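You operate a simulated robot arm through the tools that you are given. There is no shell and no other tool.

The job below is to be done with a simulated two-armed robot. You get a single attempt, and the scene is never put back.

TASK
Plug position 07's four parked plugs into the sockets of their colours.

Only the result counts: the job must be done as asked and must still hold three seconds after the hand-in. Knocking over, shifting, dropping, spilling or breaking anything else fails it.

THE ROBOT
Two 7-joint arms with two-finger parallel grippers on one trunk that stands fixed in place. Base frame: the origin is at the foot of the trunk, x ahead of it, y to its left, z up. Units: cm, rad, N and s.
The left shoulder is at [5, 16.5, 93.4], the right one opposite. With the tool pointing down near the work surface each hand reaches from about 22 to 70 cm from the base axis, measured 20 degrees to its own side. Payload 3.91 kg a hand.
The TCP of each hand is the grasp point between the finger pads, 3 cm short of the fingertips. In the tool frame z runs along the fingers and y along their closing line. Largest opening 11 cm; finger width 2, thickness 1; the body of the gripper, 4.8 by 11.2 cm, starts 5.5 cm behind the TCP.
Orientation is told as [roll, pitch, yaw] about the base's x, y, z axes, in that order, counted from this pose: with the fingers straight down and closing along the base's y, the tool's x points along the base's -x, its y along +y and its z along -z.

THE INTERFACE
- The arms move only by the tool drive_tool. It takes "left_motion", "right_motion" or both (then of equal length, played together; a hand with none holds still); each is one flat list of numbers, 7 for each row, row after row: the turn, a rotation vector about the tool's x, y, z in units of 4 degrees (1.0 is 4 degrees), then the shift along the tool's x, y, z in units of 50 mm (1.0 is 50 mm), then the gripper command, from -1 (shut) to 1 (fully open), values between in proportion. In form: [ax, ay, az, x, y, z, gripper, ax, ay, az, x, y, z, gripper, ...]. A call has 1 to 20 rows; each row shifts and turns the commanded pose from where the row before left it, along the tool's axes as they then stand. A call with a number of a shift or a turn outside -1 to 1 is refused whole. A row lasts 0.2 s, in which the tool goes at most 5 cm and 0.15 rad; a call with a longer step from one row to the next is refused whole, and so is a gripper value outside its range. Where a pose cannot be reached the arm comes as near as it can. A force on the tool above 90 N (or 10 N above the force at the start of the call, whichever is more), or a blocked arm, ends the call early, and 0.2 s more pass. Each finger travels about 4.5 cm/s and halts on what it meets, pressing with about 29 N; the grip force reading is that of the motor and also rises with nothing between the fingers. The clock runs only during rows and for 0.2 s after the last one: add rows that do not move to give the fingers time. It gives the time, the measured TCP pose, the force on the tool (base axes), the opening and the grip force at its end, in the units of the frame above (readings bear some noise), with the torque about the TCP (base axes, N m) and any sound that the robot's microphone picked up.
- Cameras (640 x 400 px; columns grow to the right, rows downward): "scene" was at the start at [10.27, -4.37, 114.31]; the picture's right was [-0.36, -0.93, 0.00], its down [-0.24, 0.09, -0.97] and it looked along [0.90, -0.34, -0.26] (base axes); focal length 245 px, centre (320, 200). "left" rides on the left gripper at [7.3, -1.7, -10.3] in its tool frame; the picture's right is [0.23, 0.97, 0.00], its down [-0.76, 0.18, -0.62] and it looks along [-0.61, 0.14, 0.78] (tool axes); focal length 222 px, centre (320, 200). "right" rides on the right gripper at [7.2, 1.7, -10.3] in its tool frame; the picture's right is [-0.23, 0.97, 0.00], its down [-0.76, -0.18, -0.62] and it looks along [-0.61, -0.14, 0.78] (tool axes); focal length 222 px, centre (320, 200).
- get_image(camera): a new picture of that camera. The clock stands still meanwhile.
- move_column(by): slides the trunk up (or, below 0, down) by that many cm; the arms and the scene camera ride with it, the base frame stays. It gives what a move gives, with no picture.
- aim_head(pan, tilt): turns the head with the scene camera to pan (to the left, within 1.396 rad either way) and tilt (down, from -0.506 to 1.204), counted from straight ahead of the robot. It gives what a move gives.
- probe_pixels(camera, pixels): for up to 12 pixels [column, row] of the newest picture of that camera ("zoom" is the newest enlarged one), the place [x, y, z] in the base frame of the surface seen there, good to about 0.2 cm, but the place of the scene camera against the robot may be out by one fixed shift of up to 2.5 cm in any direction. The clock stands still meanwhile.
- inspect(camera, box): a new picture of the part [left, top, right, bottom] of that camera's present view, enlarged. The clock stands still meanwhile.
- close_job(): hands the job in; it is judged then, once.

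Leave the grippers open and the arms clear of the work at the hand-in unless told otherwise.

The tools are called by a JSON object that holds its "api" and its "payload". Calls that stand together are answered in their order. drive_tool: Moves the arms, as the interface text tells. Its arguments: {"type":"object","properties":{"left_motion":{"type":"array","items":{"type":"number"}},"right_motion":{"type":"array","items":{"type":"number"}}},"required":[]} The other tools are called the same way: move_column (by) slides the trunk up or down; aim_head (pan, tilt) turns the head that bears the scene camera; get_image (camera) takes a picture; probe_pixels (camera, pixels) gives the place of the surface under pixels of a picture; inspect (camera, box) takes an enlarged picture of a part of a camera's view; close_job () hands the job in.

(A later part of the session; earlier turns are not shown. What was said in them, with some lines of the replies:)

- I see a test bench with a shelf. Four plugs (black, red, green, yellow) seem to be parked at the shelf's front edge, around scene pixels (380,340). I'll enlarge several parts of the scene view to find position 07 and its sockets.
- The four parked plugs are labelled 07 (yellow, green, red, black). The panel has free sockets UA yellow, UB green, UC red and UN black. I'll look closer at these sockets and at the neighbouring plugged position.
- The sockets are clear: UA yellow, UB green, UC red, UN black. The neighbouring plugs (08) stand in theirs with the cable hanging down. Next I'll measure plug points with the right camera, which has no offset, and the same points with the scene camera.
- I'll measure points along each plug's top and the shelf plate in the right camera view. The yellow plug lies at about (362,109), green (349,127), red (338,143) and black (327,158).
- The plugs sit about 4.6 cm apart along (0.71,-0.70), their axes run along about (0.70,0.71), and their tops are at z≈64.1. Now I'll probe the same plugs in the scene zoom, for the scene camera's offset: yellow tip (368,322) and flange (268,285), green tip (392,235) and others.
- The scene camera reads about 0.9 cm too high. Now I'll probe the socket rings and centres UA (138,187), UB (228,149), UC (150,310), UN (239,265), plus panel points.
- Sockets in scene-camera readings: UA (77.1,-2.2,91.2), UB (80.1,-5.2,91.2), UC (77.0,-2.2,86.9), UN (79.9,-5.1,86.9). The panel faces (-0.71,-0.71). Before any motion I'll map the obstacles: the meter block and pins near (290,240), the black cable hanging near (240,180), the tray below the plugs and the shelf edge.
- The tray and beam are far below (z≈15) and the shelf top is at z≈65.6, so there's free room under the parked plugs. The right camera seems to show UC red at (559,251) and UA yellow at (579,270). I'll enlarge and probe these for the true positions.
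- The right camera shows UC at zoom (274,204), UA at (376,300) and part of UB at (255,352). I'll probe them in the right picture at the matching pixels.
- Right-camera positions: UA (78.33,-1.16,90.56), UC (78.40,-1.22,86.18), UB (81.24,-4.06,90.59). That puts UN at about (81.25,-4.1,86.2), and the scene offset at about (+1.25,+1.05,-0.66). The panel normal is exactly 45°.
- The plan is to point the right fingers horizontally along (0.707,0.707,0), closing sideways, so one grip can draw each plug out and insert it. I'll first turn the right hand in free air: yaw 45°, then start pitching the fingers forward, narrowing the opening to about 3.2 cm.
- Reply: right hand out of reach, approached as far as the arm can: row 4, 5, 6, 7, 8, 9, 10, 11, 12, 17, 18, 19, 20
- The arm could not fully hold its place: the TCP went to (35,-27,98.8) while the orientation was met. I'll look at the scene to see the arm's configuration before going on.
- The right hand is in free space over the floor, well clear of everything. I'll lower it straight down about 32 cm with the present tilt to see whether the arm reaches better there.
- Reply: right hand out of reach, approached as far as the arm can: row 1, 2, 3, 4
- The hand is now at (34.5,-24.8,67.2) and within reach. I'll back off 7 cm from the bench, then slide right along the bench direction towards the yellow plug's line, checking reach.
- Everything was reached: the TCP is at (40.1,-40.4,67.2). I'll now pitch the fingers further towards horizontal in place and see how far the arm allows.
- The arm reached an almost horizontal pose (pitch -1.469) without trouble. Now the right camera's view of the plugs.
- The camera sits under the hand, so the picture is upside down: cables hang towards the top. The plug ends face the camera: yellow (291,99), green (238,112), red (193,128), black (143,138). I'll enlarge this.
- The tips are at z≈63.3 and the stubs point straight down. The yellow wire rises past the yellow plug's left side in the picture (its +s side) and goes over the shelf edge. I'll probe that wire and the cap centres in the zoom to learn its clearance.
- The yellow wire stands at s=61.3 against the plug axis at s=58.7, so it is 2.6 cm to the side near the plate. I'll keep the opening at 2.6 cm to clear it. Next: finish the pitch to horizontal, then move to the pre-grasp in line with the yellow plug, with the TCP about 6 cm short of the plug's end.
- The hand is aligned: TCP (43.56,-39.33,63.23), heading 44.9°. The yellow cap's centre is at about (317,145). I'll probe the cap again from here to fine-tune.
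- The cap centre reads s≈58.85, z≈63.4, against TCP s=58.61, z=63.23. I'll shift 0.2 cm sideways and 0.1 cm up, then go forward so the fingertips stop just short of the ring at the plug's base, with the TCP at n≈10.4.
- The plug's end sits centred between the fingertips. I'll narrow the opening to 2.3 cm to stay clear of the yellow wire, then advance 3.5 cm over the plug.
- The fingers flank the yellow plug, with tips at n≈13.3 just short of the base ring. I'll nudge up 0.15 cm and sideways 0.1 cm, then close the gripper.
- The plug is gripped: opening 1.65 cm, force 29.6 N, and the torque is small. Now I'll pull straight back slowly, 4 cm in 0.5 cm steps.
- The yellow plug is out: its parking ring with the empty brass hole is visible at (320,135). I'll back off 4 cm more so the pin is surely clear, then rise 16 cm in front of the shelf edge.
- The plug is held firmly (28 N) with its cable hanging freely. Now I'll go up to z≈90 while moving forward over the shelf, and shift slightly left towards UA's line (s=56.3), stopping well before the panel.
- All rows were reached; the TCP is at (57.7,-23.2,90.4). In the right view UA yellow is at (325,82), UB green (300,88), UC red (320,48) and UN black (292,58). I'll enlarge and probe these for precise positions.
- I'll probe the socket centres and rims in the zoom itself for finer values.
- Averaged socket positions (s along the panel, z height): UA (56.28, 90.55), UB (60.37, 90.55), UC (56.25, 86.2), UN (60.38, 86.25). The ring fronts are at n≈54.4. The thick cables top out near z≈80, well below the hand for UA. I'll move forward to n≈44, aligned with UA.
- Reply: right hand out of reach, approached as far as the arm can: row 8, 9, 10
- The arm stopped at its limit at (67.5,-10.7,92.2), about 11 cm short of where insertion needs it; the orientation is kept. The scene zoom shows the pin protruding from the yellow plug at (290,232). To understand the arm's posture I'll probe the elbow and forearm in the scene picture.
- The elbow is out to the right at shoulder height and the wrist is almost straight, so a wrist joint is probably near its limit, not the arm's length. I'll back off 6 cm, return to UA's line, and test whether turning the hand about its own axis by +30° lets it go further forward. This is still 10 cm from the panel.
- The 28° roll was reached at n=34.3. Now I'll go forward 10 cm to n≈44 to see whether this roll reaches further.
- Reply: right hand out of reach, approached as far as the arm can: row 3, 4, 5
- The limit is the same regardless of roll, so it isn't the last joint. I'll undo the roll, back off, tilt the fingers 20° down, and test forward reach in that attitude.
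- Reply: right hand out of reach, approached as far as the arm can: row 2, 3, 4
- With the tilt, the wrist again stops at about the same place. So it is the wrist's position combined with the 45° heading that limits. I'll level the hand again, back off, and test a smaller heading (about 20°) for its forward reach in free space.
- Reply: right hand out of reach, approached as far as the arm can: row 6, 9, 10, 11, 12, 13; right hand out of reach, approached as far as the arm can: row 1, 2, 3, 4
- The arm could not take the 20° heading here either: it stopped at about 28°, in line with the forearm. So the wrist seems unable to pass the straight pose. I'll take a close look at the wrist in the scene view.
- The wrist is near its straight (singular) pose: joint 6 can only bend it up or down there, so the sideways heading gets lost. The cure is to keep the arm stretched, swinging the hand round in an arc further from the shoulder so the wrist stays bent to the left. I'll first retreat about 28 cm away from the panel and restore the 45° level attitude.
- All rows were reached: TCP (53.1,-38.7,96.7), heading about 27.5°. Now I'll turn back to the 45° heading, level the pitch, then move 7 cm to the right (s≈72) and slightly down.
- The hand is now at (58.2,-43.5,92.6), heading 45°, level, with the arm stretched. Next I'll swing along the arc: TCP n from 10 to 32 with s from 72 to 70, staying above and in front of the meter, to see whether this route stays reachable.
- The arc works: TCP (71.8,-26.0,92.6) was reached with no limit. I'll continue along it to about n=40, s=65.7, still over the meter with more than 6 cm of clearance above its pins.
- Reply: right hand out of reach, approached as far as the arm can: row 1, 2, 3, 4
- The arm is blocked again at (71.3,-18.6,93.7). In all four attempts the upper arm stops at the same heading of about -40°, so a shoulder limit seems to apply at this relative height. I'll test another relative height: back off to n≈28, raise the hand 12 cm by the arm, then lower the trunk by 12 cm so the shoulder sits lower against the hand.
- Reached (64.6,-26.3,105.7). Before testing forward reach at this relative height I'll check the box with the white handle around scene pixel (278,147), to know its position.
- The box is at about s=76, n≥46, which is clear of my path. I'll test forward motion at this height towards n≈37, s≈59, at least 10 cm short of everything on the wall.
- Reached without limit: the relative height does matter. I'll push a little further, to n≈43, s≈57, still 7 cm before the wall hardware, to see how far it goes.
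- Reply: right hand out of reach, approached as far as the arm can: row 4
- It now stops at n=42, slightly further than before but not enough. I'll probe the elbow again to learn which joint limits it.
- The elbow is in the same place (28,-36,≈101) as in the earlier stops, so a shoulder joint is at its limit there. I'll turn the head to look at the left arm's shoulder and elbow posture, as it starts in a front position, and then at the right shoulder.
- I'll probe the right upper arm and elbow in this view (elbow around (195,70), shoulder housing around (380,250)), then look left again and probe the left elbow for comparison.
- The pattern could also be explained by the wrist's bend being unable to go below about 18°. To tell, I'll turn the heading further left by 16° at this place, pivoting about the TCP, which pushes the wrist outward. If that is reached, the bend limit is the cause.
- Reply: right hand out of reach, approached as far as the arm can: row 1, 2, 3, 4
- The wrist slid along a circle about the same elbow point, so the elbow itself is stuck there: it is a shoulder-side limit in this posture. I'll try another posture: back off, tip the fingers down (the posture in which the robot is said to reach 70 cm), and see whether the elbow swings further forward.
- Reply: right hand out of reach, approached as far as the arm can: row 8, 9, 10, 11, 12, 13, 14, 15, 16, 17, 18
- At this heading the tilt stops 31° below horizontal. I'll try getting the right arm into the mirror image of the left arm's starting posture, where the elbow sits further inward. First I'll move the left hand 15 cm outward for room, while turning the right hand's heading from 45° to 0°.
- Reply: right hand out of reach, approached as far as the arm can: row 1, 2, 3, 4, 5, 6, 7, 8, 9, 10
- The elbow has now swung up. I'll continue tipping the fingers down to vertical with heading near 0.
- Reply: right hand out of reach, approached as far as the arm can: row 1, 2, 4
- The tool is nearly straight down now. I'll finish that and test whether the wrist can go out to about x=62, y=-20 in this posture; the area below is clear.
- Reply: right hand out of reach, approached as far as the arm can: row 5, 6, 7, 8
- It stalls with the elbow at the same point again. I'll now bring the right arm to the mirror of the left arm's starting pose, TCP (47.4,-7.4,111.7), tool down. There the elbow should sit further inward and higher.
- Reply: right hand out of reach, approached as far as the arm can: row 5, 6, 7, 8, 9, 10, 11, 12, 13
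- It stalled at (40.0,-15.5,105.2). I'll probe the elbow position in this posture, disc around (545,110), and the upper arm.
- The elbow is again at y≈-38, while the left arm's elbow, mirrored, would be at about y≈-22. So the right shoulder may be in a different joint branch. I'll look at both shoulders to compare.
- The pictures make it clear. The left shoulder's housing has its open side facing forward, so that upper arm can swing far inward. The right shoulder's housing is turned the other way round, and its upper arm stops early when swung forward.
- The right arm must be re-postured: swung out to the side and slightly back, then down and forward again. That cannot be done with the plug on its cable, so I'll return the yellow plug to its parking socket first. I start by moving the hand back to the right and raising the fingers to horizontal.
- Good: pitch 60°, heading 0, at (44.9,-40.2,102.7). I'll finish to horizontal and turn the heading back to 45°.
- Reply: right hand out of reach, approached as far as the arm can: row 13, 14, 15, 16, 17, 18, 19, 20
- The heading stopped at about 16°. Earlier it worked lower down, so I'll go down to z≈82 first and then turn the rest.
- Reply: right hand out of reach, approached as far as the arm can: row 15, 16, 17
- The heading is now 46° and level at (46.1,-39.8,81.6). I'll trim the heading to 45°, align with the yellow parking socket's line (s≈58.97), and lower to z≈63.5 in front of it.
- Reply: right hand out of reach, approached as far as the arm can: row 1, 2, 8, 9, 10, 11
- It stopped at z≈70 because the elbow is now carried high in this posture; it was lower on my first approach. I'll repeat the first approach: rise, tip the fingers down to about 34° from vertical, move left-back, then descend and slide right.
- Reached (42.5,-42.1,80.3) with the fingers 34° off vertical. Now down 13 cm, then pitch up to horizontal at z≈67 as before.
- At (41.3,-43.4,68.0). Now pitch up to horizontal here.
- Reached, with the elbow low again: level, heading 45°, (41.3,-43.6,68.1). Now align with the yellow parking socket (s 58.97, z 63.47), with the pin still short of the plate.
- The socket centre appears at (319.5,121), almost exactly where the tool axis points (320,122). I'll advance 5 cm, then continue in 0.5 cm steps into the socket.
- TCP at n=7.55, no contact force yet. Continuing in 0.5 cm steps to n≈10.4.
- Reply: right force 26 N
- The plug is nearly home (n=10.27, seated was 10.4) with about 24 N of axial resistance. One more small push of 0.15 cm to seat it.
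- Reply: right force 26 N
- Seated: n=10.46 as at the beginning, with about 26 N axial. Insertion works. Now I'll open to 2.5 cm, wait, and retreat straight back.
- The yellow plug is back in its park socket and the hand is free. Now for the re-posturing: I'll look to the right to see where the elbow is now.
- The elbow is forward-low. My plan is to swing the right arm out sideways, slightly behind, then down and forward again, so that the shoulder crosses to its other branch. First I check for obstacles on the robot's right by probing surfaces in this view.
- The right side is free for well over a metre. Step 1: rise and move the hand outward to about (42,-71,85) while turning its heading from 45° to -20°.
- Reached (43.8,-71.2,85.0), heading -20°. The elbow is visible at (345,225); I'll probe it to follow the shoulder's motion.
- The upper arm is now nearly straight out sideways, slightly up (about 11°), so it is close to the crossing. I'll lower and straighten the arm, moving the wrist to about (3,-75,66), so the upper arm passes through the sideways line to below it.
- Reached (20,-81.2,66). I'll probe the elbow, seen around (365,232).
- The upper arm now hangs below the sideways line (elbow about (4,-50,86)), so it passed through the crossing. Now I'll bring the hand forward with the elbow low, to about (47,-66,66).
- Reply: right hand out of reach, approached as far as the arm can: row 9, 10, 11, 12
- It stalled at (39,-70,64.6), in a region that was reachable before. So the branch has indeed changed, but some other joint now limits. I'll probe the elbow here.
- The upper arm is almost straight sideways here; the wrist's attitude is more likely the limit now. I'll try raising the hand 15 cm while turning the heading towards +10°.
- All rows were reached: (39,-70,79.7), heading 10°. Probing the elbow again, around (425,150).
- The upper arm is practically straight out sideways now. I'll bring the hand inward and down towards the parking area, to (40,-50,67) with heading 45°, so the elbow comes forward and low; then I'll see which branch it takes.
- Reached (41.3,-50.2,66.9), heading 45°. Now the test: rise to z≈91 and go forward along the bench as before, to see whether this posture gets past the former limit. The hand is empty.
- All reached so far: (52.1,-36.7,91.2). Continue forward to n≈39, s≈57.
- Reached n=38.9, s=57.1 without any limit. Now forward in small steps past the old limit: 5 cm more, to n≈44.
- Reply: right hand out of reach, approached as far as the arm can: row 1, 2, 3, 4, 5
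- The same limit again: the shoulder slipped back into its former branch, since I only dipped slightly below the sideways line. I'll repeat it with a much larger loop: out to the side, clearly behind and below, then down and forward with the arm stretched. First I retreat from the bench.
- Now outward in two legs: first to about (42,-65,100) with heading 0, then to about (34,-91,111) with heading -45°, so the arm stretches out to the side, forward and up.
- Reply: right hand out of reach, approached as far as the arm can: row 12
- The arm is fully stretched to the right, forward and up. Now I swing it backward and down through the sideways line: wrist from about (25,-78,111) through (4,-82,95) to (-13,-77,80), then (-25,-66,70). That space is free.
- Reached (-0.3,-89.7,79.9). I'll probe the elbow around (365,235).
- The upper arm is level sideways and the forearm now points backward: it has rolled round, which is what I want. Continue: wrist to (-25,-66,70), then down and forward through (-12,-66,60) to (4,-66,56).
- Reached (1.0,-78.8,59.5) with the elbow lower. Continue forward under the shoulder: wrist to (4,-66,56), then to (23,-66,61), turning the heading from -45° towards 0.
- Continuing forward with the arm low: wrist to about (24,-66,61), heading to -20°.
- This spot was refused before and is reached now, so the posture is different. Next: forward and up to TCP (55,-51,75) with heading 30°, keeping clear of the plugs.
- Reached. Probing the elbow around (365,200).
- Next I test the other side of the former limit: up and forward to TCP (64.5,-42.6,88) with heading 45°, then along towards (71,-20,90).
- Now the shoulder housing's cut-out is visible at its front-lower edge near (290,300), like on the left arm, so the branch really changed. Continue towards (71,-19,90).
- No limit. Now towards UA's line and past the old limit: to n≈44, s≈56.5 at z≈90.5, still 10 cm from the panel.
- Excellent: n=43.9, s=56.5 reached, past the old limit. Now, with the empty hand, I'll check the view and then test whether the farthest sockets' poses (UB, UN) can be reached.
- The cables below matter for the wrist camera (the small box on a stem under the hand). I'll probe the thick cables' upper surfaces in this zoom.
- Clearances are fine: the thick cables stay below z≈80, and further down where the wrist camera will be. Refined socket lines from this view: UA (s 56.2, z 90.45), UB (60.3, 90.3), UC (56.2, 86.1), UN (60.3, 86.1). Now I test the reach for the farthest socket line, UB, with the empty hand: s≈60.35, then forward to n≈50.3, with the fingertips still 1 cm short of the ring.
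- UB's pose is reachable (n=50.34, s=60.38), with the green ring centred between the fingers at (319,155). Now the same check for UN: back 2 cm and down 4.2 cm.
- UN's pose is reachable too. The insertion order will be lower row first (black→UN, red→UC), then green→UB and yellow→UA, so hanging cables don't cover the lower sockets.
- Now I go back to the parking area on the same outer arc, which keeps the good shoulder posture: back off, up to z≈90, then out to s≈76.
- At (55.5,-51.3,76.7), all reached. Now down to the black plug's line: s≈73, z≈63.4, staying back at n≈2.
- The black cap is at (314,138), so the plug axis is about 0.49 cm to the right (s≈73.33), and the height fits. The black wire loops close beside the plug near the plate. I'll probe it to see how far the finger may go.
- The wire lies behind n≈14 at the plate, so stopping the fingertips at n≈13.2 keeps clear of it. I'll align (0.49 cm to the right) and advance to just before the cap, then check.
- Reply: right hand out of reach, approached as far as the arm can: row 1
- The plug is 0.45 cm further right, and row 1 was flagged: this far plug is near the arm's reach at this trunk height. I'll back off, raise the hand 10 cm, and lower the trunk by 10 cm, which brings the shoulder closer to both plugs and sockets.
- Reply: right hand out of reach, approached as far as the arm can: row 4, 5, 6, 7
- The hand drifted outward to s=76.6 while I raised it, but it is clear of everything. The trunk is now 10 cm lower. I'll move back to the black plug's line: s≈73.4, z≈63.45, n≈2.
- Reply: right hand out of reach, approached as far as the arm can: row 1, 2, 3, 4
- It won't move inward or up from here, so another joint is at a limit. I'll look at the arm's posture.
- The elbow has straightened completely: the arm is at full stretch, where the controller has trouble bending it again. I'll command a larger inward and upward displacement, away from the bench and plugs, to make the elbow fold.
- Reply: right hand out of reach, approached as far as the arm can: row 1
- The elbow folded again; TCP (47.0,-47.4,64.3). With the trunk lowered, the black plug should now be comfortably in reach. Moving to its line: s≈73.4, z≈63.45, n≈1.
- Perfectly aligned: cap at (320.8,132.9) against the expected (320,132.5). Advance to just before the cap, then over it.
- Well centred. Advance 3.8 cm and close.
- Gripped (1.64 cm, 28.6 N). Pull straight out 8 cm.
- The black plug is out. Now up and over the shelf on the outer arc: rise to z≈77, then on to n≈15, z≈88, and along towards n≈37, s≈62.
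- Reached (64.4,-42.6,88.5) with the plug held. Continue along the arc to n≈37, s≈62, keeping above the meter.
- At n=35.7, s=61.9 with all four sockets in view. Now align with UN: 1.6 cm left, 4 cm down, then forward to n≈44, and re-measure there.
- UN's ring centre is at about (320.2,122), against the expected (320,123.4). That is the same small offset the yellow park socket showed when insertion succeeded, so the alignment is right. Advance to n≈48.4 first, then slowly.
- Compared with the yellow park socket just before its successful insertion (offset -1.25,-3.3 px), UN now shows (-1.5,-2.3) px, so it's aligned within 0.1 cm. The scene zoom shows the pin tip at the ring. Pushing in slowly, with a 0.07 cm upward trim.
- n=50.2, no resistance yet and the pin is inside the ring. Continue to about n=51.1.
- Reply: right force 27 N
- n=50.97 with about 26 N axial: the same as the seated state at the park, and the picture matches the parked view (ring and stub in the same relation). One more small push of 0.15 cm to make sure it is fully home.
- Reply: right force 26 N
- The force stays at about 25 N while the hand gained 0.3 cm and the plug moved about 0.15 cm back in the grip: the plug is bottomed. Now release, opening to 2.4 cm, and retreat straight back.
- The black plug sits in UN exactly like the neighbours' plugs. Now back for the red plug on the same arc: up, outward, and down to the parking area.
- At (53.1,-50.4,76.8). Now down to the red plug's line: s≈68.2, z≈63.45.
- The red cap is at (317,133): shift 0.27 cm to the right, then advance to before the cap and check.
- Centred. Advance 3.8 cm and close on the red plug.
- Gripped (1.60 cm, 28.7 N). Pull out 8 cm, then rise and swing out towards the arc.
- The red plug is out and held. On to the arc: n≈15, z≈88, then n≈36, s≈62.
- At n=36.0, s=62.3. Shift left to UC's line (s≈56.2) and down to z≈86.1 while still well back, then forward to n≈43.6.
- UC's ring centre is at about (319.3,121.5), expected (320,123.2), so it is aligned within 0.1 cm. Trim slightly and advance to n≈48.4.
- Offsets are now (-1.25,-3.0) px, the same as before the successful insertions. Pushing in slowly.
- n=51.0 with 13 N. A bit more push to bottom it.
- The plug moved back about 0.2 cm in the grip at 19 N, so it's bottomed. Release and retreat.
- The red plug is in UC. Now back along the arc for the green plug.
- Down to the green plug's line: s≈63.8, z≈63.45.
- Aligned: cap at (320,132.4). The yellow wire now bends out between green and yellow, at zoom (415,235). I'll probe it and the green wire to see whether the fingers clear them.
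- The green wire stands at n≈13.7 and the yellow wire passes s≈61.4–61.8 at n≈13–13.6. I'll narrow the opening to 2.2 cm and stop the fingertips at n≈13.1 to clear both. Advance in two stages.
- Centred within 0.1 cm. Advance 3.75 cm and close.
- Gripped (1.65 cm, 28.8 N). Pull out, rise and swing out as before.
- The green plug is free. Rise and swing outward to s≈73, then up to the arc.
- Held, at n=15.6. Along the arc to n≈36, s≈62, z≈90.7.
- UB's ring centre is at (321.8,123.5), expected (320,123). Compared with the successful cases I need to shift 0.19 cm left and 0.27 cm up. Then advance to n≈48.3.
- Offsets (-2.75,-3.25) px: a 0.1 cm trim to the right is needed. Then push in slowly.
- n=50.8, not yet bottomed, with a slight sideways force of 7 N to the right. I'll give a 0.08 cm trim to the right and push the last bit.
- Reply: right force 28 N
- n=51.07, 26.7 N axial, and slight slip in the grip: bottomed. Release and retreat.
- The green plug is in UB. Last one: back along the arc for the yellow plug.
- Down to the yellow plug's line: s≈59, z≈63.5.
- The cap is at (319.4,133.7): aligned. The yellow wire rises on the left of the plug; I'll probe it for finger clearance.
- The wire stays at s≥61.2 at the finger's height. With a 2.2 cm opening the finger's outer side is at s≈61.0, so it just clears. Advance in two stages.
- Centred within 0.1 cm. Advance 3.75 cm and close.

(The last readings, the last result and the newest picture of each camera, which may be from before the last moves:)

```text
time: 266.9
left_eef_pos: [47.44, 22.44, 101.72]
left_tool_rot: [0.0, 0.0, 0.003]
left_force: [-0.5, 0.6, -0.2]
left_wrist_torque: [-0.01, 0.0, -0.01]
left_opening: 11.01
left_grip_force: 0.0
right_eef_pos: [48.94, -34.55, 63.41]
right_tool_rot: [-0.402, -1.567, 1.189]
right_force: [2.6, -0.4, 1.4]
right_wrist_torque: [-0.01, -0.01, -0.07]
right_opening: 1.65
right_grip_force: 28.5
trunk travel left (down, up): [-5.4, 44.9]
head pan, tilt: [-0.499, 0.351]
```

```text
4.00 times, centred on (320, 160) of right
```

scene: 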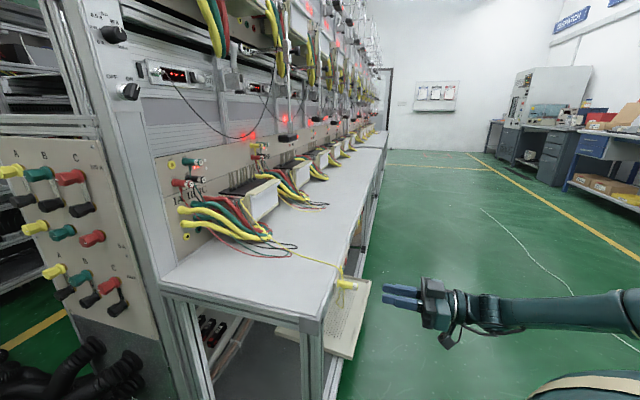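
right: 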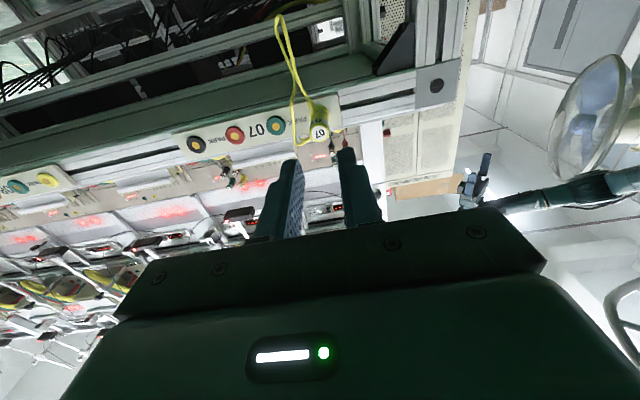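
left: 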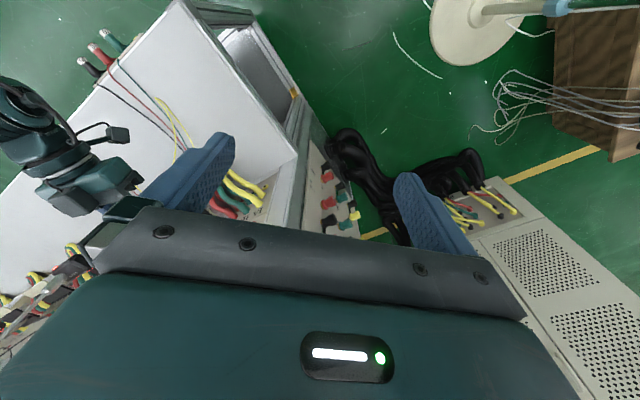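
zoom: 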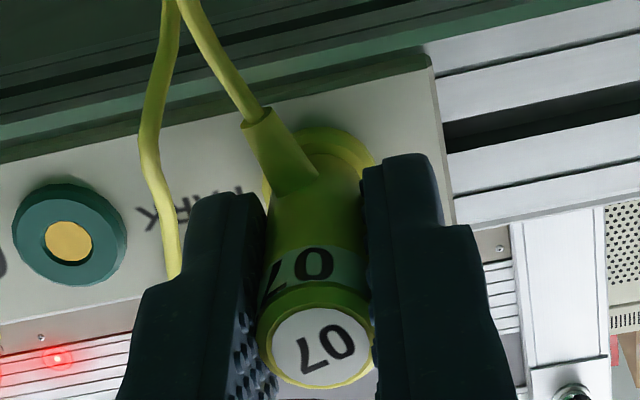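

Gripped (1.65 cm, 28.5 N). Pull out straight.

{"api": "drive_tool", "payload": {"right_motion": [0, 0, 0, 0, 0, -0.1, -1, 0, 0, 0, 0, 0, -0.1, -1, 0, 0, 0, 0, 0, -0.1, -1, 0, 0, 0, 0, 0, -0.1, -1, 0, 0, 0, 0, 0, -0.1, -1, 0, 0, 0, 0, 0, -0.1, -1, 0, 0, 0, 0, 0, -0.2, -1, 0, 0, 0, 0, 0, -0.2, -1, 0, 0, 0, 0, 0, -0.3, -1, 0, 0, 0, 0, 0, -0.33, -1]}}

{"api": "get_image", "payload": {"camera": "right"}}

```text
time: 269.1
left_eef_pos: [47.55, 22.36, 101.71]
left_tool_rot: [0.001, 0.001, 0.0]
left_force: [-0.5, -0.1, -0.2]
left_wrist_torque: [0.0, -0.02, 0.02]
left_opening: 11.01
left_grip_force: 0.1
right_eef_pos: [43.19, -40.28, 63.41]
right_tool_rot: [-0.133, -1.569, 0.917]
right_force: [0.2, 0.5, 0.1]
right_wrist_torque: [-0.02, 0.0, 0.02]
right_opening: 1.63
right_grip_force: 28.7
trunk travel left (down, up): [-5.4, 44.9]
head pan, tilt: [-0.499, 0.351]
```

```text
taken
```

right: 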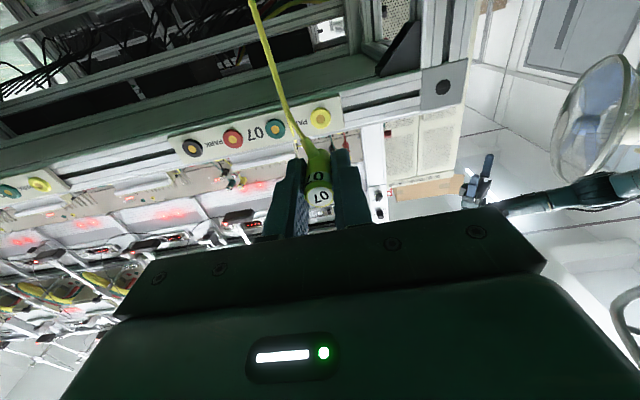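

The yellow plug is free. Go out along the reverse of the way in, then up to the arc.

{"api": "drive_tool", "payload": {"right_motion": [0, 0, 0, -0.271, -0.226, 0, -1, 0, 0, 0, -0.271, -0.226, 0, -1, 0, 0, 0, -0.271, -0.226, 0, -1, 0, 0, 0, -0.271, -0.226, 0, -1, 0, 0, 0, -0.271, -0.226, 0, -1, 0, 0, 0, -0.271, -0.226, 0, -1, 0, 0, 0, -0.271, -0.226, 0, -1, 0, 0, 0, -0.271, -0.226, 0, -1, 0, 0, 0, -0.271, -0.226, 0, -1, 0, 0, 0, -0.271, -0.226, 0, -1, 0, 0, 0, -0.37, -0.18, 0.3, -1, 0, 0, 0, -0.37, -0.18, 0.4, -1, 0, 0, 0, -0.37, -0.18, 0.5, -1, 0, 0, 0, -0.37, -0.18, 0.5, -1, 0, 0, 0, -0.37, -0.18, 0.5, -1, 0, 0, 0, -0.37, -0.18, 0.5, -1]}}

{"api": "get_image", "payload": {"camera": "scene"}}

```text
time: 272.5
left_eef_pos: [47.47, 22.47, 101.76]
left_tool_rot: [-0.001, 0.001, 0.002]
left_force: [0.2, -0.5, -1.2]
left_wrist_torque: [0.02, -0.02, 0.0]
left_opening: 10.99
left_grip_force: 0.1
right_eef_pos: [63.5, -41.29, 86.22]
right_tool_rot: [-0.018, -1.567, 0.803]
right_force: [0.5, -0.8, -0.3]
right_wrist_torque: [0.04, 0.01, -0.01]
right_opening: 1.63
right_grip_force: 28.9
right hand out of reach, approached as far as the arm can: row 7, 8, 9
trunk travel left (down, up): [-5.4, 44.9]
head pan, tilt: [-0.499, 0.351]
```

```text
taken
```

scene: 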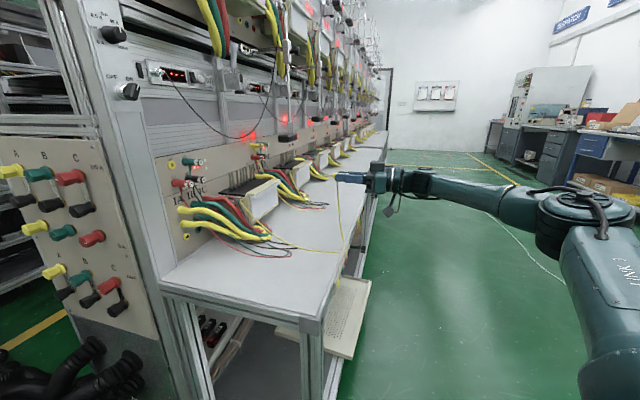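

Rows 7–9 were flagged, but the hand arrived at (63.5,-41.3,86.2). I'll check that the shoulder kept its good posture.

{"api": "aim_head", "payload": {"pan": -1.2, "tilt": 0.5}}

{"api": "get_image", "payload": {"camera": "scene"}}

```text
time: 273.5
left_eef_pos: [47.63, 22.41, 101.78]
left_tool_rot: [0.001, 0.0, 0.003]
left_force: [0.1, -0.3, -0.1]
left_wrist_torque: [-0.04, 0.0, -0.03]
left_opening: 10.99
left_grip_force: 0.1
right_eef_pos: [63.45, -41.34, 86.08]
right_tool_rot: [-0.303, -1.567, 1.089]
right_force: [-0.6, -0.5, 0.7]
right_wrist_torque: [-0.01, -0.01, -0.02]
right_opening: 1.63
right_grip_force: 28.3
trunk travel left (down, up): [-5.4, 44.9]
head pan, tilt: [-1.201, 0.499]
```

```text
taken
```

scene: 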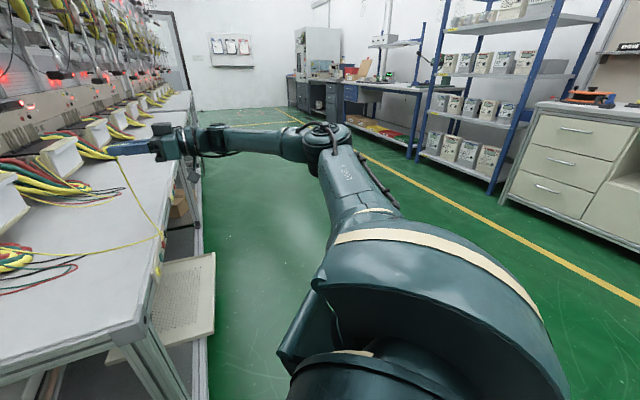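

The shoulder posture is still the good one. Continue along the arc to n≈36, then over to UA's line (s≈56.25, z≈90.6) and forward to n≈43.6.

{"api": "drive_tool", "payload": {"right_motion": [0, 0, 0, -0.1, 0.17, 0.416, -1, 0, 0, 0, -0.1, 0.17, 0.416, -1, 0, 0, 0, -0.1, 0.17, 0.416, -1, 0, 0, 0, -0.1, 0.17, 0.416, -1, 0, 0, 0, -0.1, 0.17, 0.416, -1, 0, 0, 0, -0.1, 0.3, 0.4, -1, 0, 0, 0, -0.1, 0.3, 0.4, -1, 0, 0, 0, -0.1, 0.3, 0.4, -1, 0, 0, 0, -0.1, 0.3, 0.4, -1, 0, 0, 0, -0.03, 0.3, 0.4, -1, 0, 0, 0, 0, 0.3, 0, -1, 0, 0, 0, 0, 0.3, 0, -1, 0, 0, 0, 0, 0.3, 0, -1, 0, 0, 0, 0, 0.3, 0, -1, 0, 0, 0, 0, 0, 0, -1]}}

{"api": "aim_head", "payload": {"pan": -0.5, "tilt": 0.351}}

{"api": "get_image", "payload": {"camera": "right"}}

{"api": "get_image", "payload": {"camera": "scene"}}

```text
time: 276.7
left_eef_pos: [47.46, 22.37, 101.69]
left_tool_rot: [0.0, 0.0, 0.001]
left_force: [-0.6, 0.7, 0.8]
left_wrist_torque: [-0.03, -0.01, 0.02]
left_opening: 10.97
left_grip_force: 0.0
right_eef_pos: [65.28, -14.33, 90.64]
right_tool_rot: [-0.345, -1.567, 1.131]
right_force: [-0.3, 0.0, -0.6]
right_wrist_torque: [0.0, 0.0, 0.0]
right_opening: 1.64
right_grip_force: 28.8
trunk travel left (down, up): [-5.4, 44.9]
head pan, tilt: [-1.201, 0.499]
```

```text
time: 277.8
left_eef_pos: [47.41, 22.44, 101.73]
left_tool_rot: [0.0, 0.001, 0.003]
left_force: [0.1, 0.4, -0.2]
left_wrist_torque: [-0.05, -0.02, 0.01]
left_opening: 10.97
left_grip_force: 0.2
right_eef_pos: [65.37, -14.28, 90.83]
right_tool_rot: [-0.291, -1.568, 1.079]
right_force: [0.1, -0.2, -0.7]
right_wrist_torque: [0.01, 0.02, 0.01]
right_opening: 1.64
right_grip_force: 29.2
trunk travel left (down, up): [-5.4, 44.9]
head pan, tilt: [-0.499, 0.351]
```

```text
taken
```

right: 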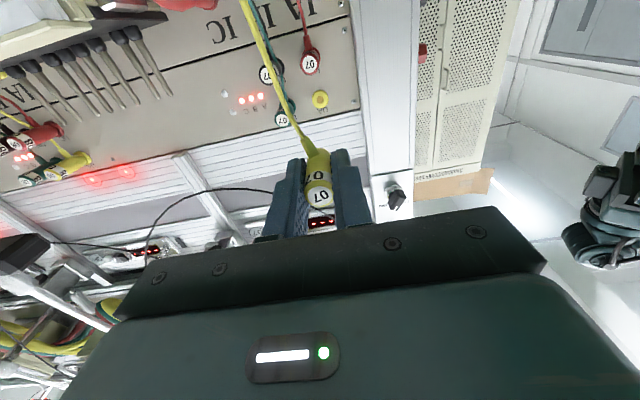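

```text
taken
```

scene: 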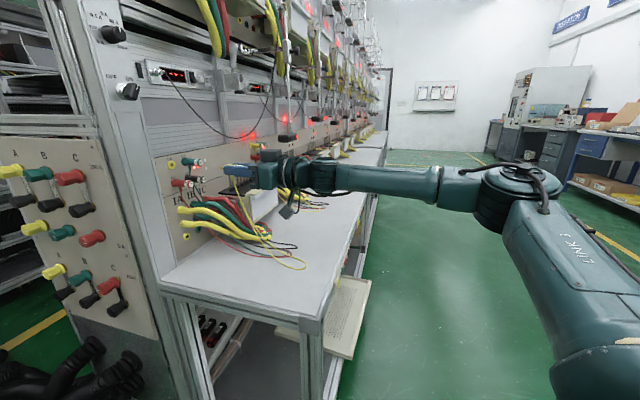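

At n=36.1, s=56.3, z=90.7. Forward to n≈43.6.

{"api": "drive_tool", "payload": {"right_motion": [0, 0, 0, 0, 0, 0.375, -1, 0, 0, 0, 0, 0, 0.375, -1, 0, 0, 0, 0, 0, 0.375, -1, 0, 0, 0, 0, 0, 0.375, -1, 0, 0, 0, 0, 0, 0, -1]}}

{"api": "get_image", "payload": {"camera": "right"}}

{"api": "inspect", "payload": {"camera": "right", "box": [240, 80, 400, 180]}}

{"api": "inspect", "payload": {"camera": "scene", "box": [140, 130, 300, 230]}}

```text
time: 279.0
left_eef_pos: [47.47, 22.37, 101.6]
left_tool_rot: [-0.001, 0.001, 0.001]
left_force: [-0.2, 0.9, 0.9]
left_wrist_torque: [-0.01, -0.01, 0.02]
left_opening: 11.02
left_grip_force: 0.1
right_eef_pos: [70.74, -8.88, 90.63]
right_tool_rot: [-0.301, -1.567, 1.091]
right_force: [0.5, -0.2, -0.5]
right_wrist_torque: [-0.02, -0.01, 0.04]
right_opening: 1.63
right_grip_force: 29.3
trunk travel left (down, up): [-5.4, 44.9]
head pan, tilt: [-0.499, 0.351]
```

```text
taken
```

right: 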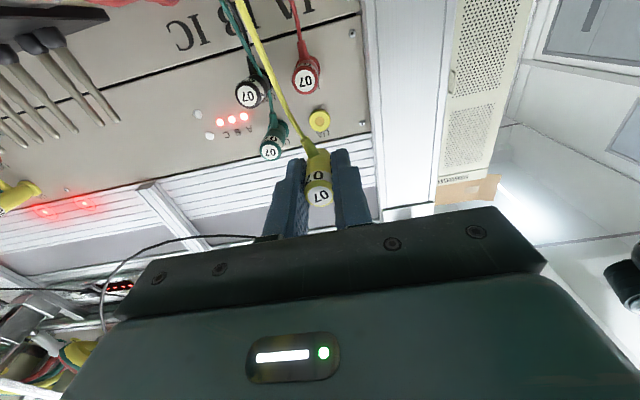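

```text
4.00 times, centred on (320, 130) of right
```

zoom: 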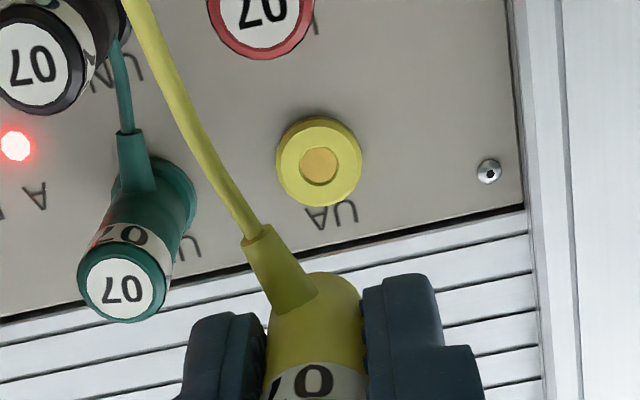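

```text
4.00 times, centred on (220, 180) of scene
```

zoom: 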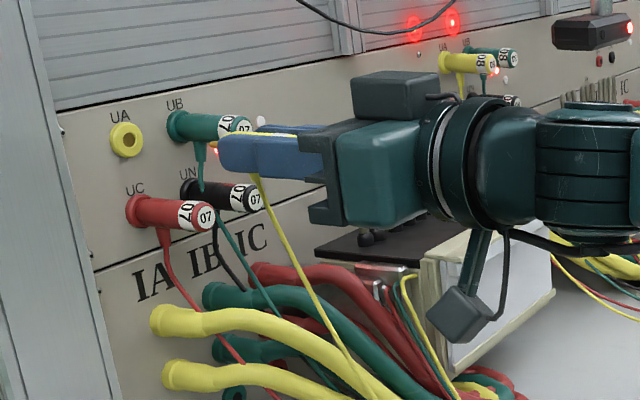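

UA's ring centre is at (319.8,120.3), expected (320,123.6). Compared with the earlier successes, the tool should be about 0.12 cm lower. Trim and advance to n≈48.3.

{"api": "drive_tool", "payload": {"right_motion": [0, 0, 0, 0.024, 0, 0.3, -1, 0, 0, 0, 0, 0, 0.3, -1, 0, 0, 0, 0, 0, 0.25, -1, 0, 0, 0, 0, 0, 0.08, -1, 0, 0, 0, 0, 0, 0, -1]}}

{"api": "inspect", "payload": {"camera": "right", "box": [240, 80, 400, 180]}}

{"api": "inspect", "payload": {"camera": "scene", "box": [160, 140, 256, 200]}}

```text
time: 280.2
left_eef_pos: [47.54, 22.52, 101.73]
left_tool_rot: [0.001, 0.0, 0.001]
left_force: [0.4, 0.4, 0.2]
left_wrist_torque: [0.0, -0.02, 0.04]
left_opening: 10.99
left_grip_force: 0.1
right_eef_pos: [74.01, -5.69, 90.64]
right_tool_rot: [-0.302, -1.568, 1.086]
right_force: [0.0, -0.1, 0.6]
right_wrist_torque: [-0.02, -0.02, -0.01]
right_opening: 1.63
right_grip_force: 28.9
trunk travel left (down, up): [-5.4, 44.9]
head pan, tilt: [-0.499, 0.351]
```

```text
4.00 times, centred on (320, 130) of right
```

zoom: 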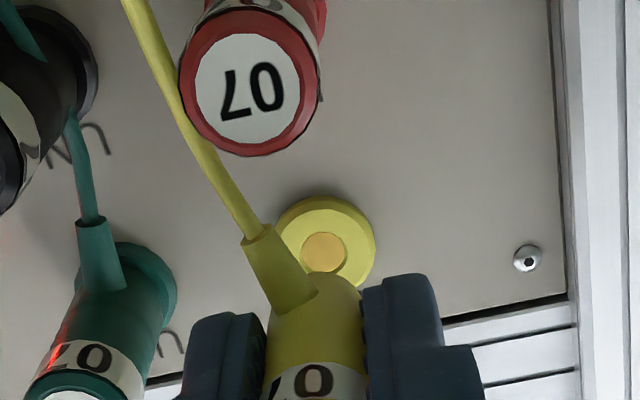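

```text
6.67 times, centred on (208, 170) of scene
```

zoom: 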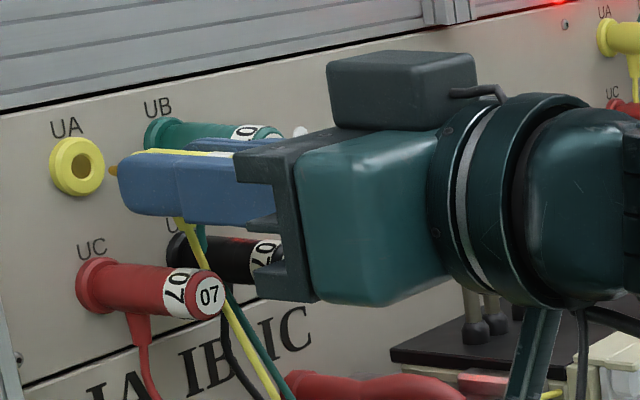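

Offsets (+0.75,-3.3) px: the socket line is 0.16 cm further left. Trim and push in slowly.

{"api": "drive_tool", "payload": {"right_motion": [0, 0, 0, 0, 0.03, 0, -1, 0, 0, 0, 0, 0, 0.05, -1, 0, 0, 0, 0, 0, 0.07, -1, 0, 0, 0, 0, 0, 0.08, -1, 0, 0, 0, 0, 0, 0.08, -1, 0, 0, 0, 0, 0, 0.08, -1, 0, 0, 0, 0, 0, 0.06, -1, 0, 0, 0, 0, 0, 0.06, -1, 0, 0, 0, 0, 0, 0, -1]}}

{"api": "inspect", "payload": {"camera": "right", "box": [240, 110, 400, 210]}}

{"api": "inspect", "payload": {"camera": "scene", "box": [160, 140, 256, 200]}}

```text
time: 282.2
left_eef_pos: [47.52, 22.43, 101.64]
left_tool_rot: [0.0, -0.002, 0.002]
left_force: [-0.6, 0.0, -1.6]
left_wrist_torque: [0.01, 0.0, 0.01]
left_opening: 11.01
left_grip_force: 0.0
right_eef_pos: [75.69, -3.91, 90.65]
right_tool_rot: [-0.276, -1.569, 1.06]
right_force: [4.0, -2.6, 1.9]
right_wrist_torque: [-0.01, -0.03, -0.01]
right_opening: 1.64
right_grip_force: 29.1
trunk travel left (down, up): [-5.4, 44.9]
head pan, tilt: [-0.499, 0.351]
```

```text
4.00 times, centred on (320, 160) of right
```

zoom: 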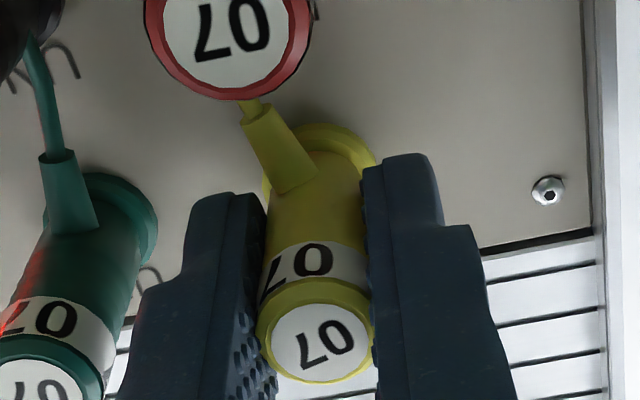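

```text
6.67 times, centred on (208, 170) of scene
```

zoom: 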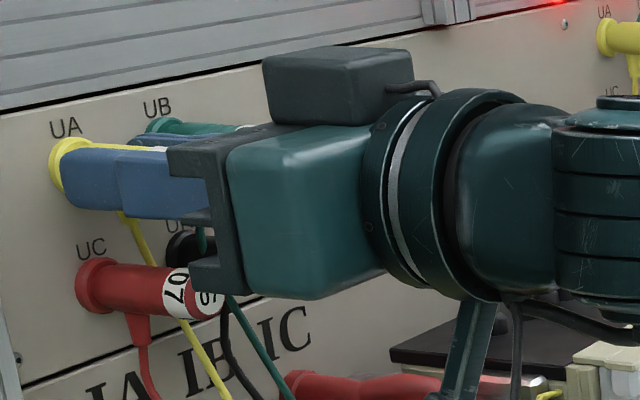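

n=50.76, nearly home. The final push.

{"api": "drive_tool", "payload": {"right_motion": [0, 0, 0, 0, 0, 0.03, -1, 0, 0, 0, 0, 0, 0.03, -1, 0, 0, 0, 0, 0, 0.03, -1, 0, 0, 0, 0, 0, 0.02, -1, 0, 0, 0, 0, 0, 0, -1]}}

{"api": "inspect", "payload": {"camera": "right", "box": [240, 110, 400, 210]}}

```text
time: 283.4
left_eef_pos: [47.4, 22.21, 101.78]
left_tool_rot: [0.002, -0.002, 0.002]
left_force: [-0.5, -0.2, 0.5]
left_wrist_torque: [0.01, -0.01, 0.01]
left_opening: 11.0
left_grip_force: 0.1
right_eef_pos: [76.07, -3.75, 90.69]
right_tool_rot: [-0.89, -1.573, 1.673]
right_force: [-17.2, -19.4, -2.7]
right_wrist_torque: [-0.05, 0.03, 0.04]
right_opening: 1.63
right_grip_force: 29.1
trunk travel left (down, up): [-5.4, 44.9]
head pan, tilt: [-0.499, 0.351]
```

```text
4.00 times, centred on (320, 160) of right
```

zoom: 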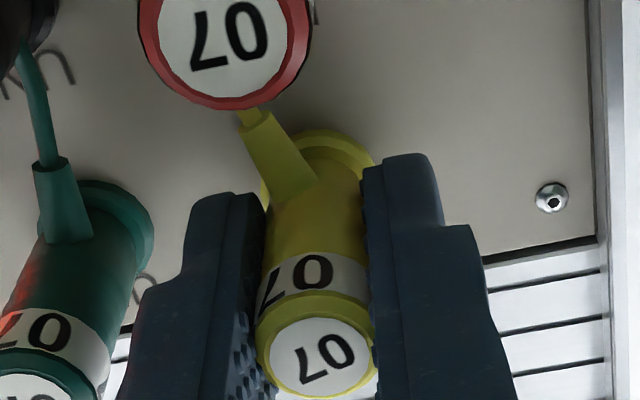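

n=51.14, about 26 N, and 0.2 cm of slip in the grip: bottomed. Release and retreat.

{"api": "drive_tool", "payload": {"right_motion": [0, 0, 0, 0, 0, 0, -0.56, 0, 0, 0, 0, 0, 0, -0.56, 0, 0, 0, 0, 0, 0, -0.56, 0, 0, 0, 0, 0, -0.1, -0.56, 0, 0, 0, 0, 0, -0.2, -0.56, 0, 0, 0, 0, 0, -0.3, -0.56, 0, 0, 0, 0, 0, -0.4, -0.56, 0, 0, 0, 0, 0, -0.4, -0.56, 0, 0, 0, 0, 0, -0.4, -0.56, 0, 0, 0, 0, 0, -0.4, -0.56]}}

{"api": "get_image", "payload": {"camera": "right"}}

{"api": "inspect", "payload": {"camera": "scene", "box": [160, 140, 256, 200]}}

{"api": "inspect", "payload": {"camera": "right", "box": [200, 40, 360, 140]}}

```text
time: 285.6
left_eef_pos: [47.52, 22.45, 101.69]
left_tool_rot: [-0.001, 0.0, 0.003]
left_force: [-0.2, 0.1, 0.3]
left_wrist_torque: [-0.01, 0.03, -0.01]
left_opening: 10.95
left_grip_force: 0.0
right_eef_pos: [68.09, -11.32, 90.57]
right_tool_rot: [-0.391, -1.565, 1.177]
right_force: [0.3, -0.3, -0.5]
right_wrist_torque: [-0.01, -0.01, 0.02]
right_opening: 2.44
right_grip_force: 0.0
trunk travel left (down, up): [-5.4, 44.9]
head pan, tilt: [-0.499, 0.351]
```

```text
taken
```

right: 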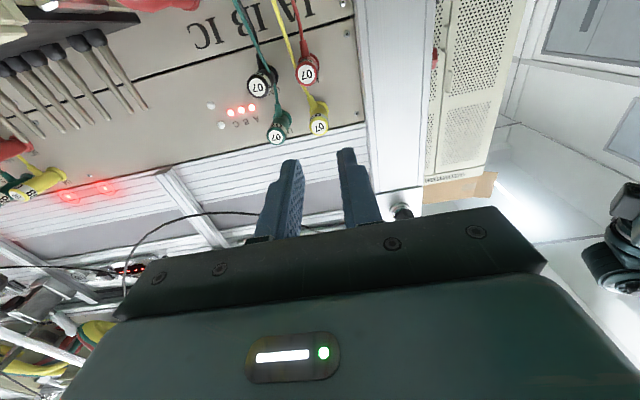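

```text
6.67 times, centred on (208, 170) of scene
```

zoom: 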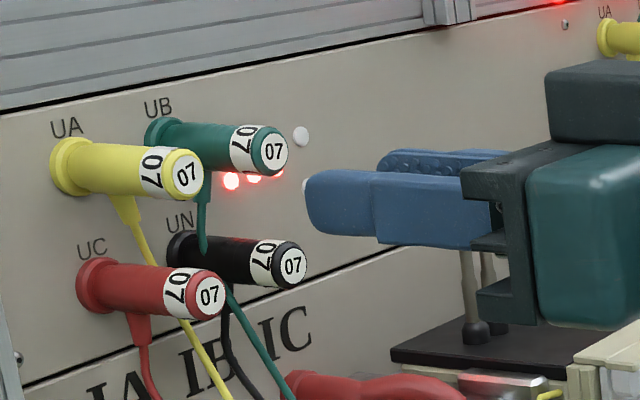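

```text
4.00 times, centred on (280, 90) of right
```

zoom: 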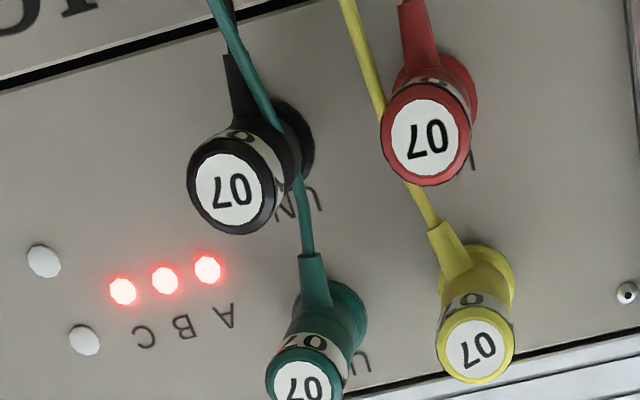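

All four plugs are in place. I'll measure how far each cap stands from the panel, to verify they're equally seated.

{"api": "probe_pixels", "payload": {"camera": "zoom", "pixels": [[478, 345], [303, 388], [427, 138], [230, 190], [560, 200], [200, 330]]}}

{"api": "inspect", "payload": {"camera": "scene", "box": [150, 120, 310, 220]}}

```text
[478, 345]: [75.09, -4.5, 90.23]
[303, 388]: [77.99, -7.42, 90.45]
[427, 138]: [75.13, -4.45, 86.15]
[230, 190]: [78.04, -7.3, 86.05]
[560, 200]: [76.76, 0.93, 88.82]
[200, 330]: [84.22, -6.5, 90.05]
```

```text
4.00 times, centred on (230, 170) of scene
```

zoom: 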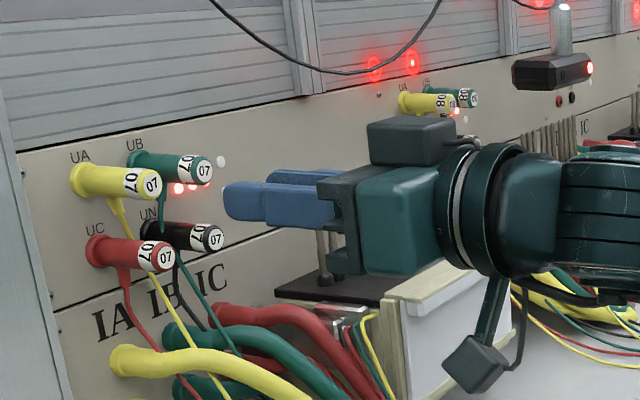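

The caps stand at n = 49.92, 49.90, 49.98 and 50.02, all equal and about 5 cm off the panel, as in the park. For comparison I'll measure the neighbour's (08) seated caps in the scene view.

{"api": "inspect", "payload": {"camera": "scene", "box": [240, 130, 288, 160]}}

{"api": "get_image", "payload": {"camera": "scene"}}

```text
13.33 times, centred on (264, 145) of scene
```

zoom: 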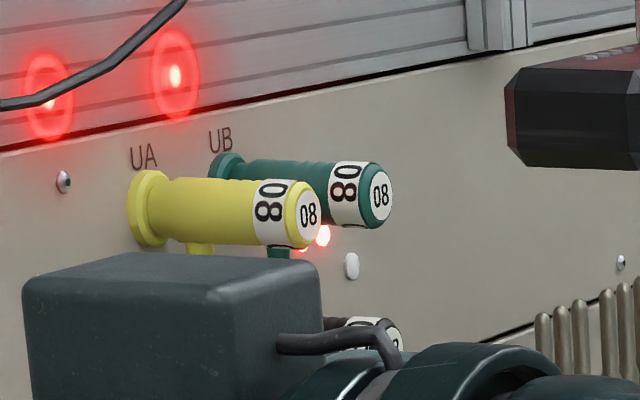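

```text
taken
```

scene: 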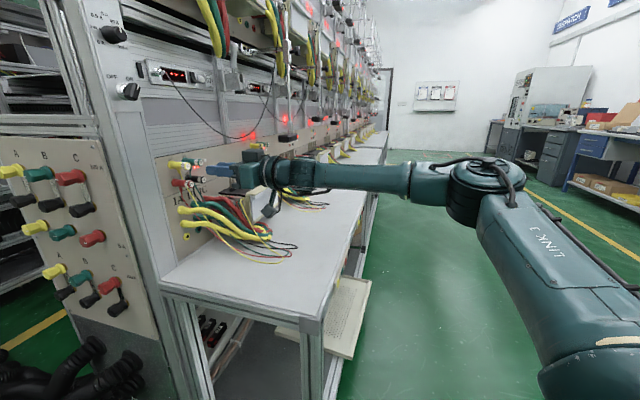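

{"api": "probe_pixels", "payload": {"camera": "zoom", "pixels": [[310, 208], [306, 212], [381, 195], [384, 198], [100, 170], [450, 170], [420, 250]]}}

{"api": "inspect", "payload": {"camera": "scene", "box": [164, 148, 212, 178]}}

```text
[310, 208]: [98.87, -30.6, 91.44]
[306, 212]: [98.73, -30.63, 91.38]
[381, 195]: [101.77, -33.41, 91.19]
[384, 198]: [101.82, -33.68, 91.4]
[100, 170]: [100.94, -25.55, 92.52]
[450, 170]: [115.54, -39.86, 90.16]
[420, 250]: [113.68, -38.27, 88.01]
```

```text
13.33 times, centred on (188, 163) of scene
```

zoom: 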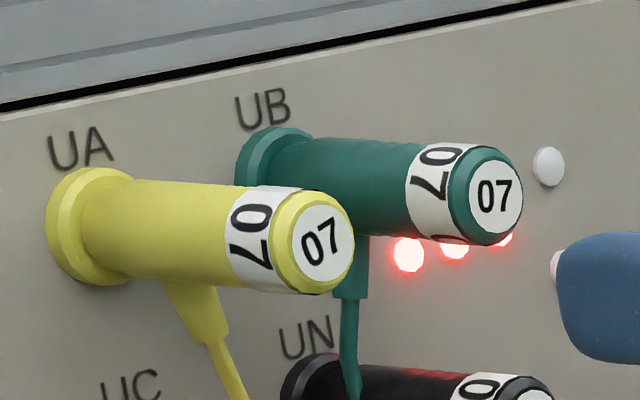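

The neighbour's caps stand 5.1 cm off the panel in the same way, so the 07 plugs are fully seated. Now I bring the right hand clear: back out along the arc, then open the gripper fully in free space.

{"api": "drive_tool", "payload": {"right_motion": [0, 0, 0, 0, 0, -0.3, -0.56, 0, 0, 0, 0, 0, -0.4, -0.56, 0, 0, 0, 0, -0.386, -0.386, -0.56, 0, 0, 0, 0, -0.386, -0.386, -0.56, 0, 0, 0, 0, -0.386, -0.386, -0.56, 0, 0, 0, 0, -0.386, -0.386, -0.56, 0, 0, 0, 0, -0.386, -0.386, -0.56, 0, 0, 0, 0, -0.386, -0.386, -0.56, 0, 0, 0, 0, -0.386, -0.386, -0.56, 0, 0, 0, 0, -0.236, -0.416, -0.56, 0, 0, 0, 0, -0.236, -0.416, -0.56, 0, 0, 0, 0, -0.1, -0.416, -0.56, 0, 0, 0, 0, 0, -0.416, -0.56, 0, 0, 0, 0, 0, -0.416, -0.56, 0, 0, 0, 0, 0, -0.416, -0.56, 0, 0, 0, 0, 0, -0.416, -0.56]}}

{"api": "get_image", "payload": {"camera": "scene"}}

```text
time: 289.0
left_eef_pos: [47.57, 22.38, 101.68]
left_tool_rot: [0.001, -0.001, 0.002]
left_force: [0.6, -0.3, 0.5]
left_wrist_torque: [0.01, 0.02, -0.02]
left_opening: 11.0
left_grip_force: 0.0
right_eef_pos: [57.45, -45.21, 90.83]
right_tool_rot: [-0.448, -1.568, 1.237]
right_force: [-0.1, -0.2, 0.9]
right_wrist_torque: [0.03, 0.0, 0.01]
right_opening: 2.4
right_grip_force: 0.0
trunk travel left (down, up): [-5.4, 44.9]
head pan, tilt: [-0.499, 0.351]
```

```text
taken
```

scene: 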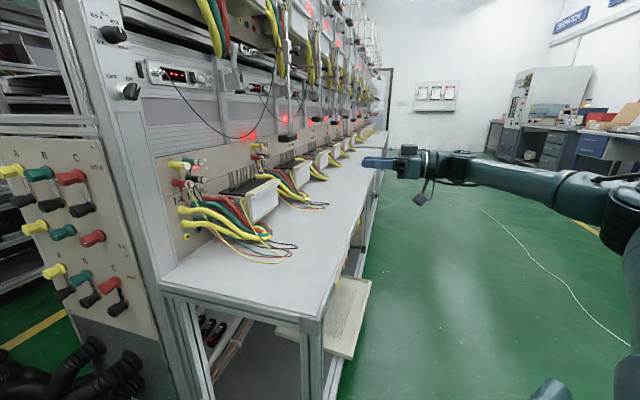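

The hand is at n≈8.7, in front of the bench. Back another 10 cm and open the gripper fully.

{"api": "drive_tool", "payload": {"right_motion": [0, 0, 0, 0, 0, -0.4, -0.56, 0, 0, 0, 0, 0, -0.4, -0.2, 0, 0, 0, 0, 0, -0.4, 0.2, 0, 0, 0, 0, 0, -0.4, 0.6, 0, 0, 0, 0, 0, -0.4, 1, 0, 0, 0, 0, 0, 0, 1, 0, 0, 0, 0, 0, 0, 1, 0, 0, 0, 0, 0, 0, 1, 0, 0, 0, 0, 0, 0, 1]}}

{"api": "get_image", "payload": {"camera": "scene"}}

{"api": "inspect", "payload": {"camera": "scene", "box": [150, 140, 310, 240]}}

{"api": "inspect", "payload": {"camera": "scene", "box": [140, 220, 400, 383]}}

```text
time: 291.0
left_eef_pos: [47.46, 22.43, 101.79]
left_tool_rot: [0.001, 0.001, 0.001]
left_force: [0.0, 0.2, -0.7]
left_wrist_torque: [0.01, -0.05, -0.01]
left_opening: 10.99
left_grip_force: 0.1
right_eef_pos: [52.73, -53.26, 90.38]
right_tool_rot: [-0.542, -1.569, 1.333]
right_force: [0.6, -0.9, 0.5]
right_wrist_torque: [-0.03, -0.01, 0.01]
right_opening: 10.99
right_grip_force: 0.0
right hand out of reach, approached as far as the arm can: row 2, 3, 4, 5
trunk travel left (down, up): [-5.4, 44.9]
head pan, tilt: [-0.499, 0.351]
```

```text
taken
```

scene: 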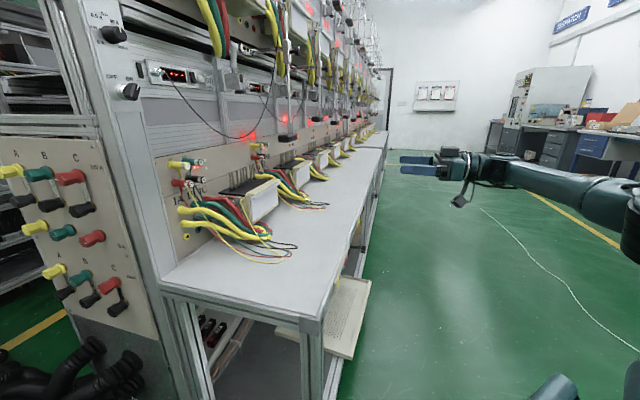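

```text
4.00 times, centred on (230, 190) of scene
```

zoom: 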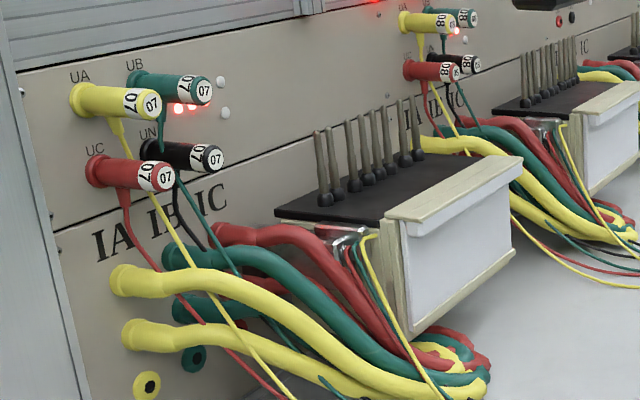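

```text
2.45 times, centred on (270, 302) of scene
```

zoom: 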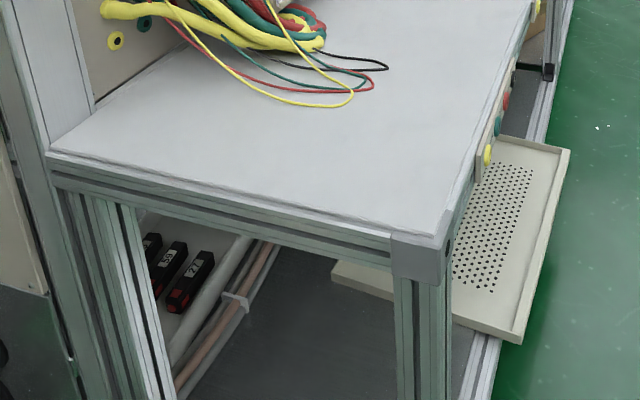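

All four 07 plugs sit in the sockets of their colours: yellow UA, green UB, red UC, black UN. The parking sockets are empty and nothing else has moved. Both grippers are fully open, and both arms are clear of the work. Handing in the job.

{"api": "close_job", "payload": {}}

```text
The job is handed in.
```

All four of position 07's plugs are in the sockets of their colours: yellow in UA, green in UB, red in UC and black in UN. I have handed the job in.

- **Seating:** each plug was pushed until it bottomed. Their ends stand about 5.0 cm off the panel, against about 5.1 cm for position 08's already plugged ones.
- **Yellow plug:** I took it out first, found the right arm couldn't reach the panel in that posture, and put it back in its parking socket. After re-posturing the arm, I plugged it in last. It sits rolled about 20° on its axis, so its cable leans slightly instead of hanging straight down.
- **Everything else:** I saw nothing else moved or touched in the final views. The trunk is now 10 cm lower than at the start. Both grippers are fully open and both arms are clear of the bench.
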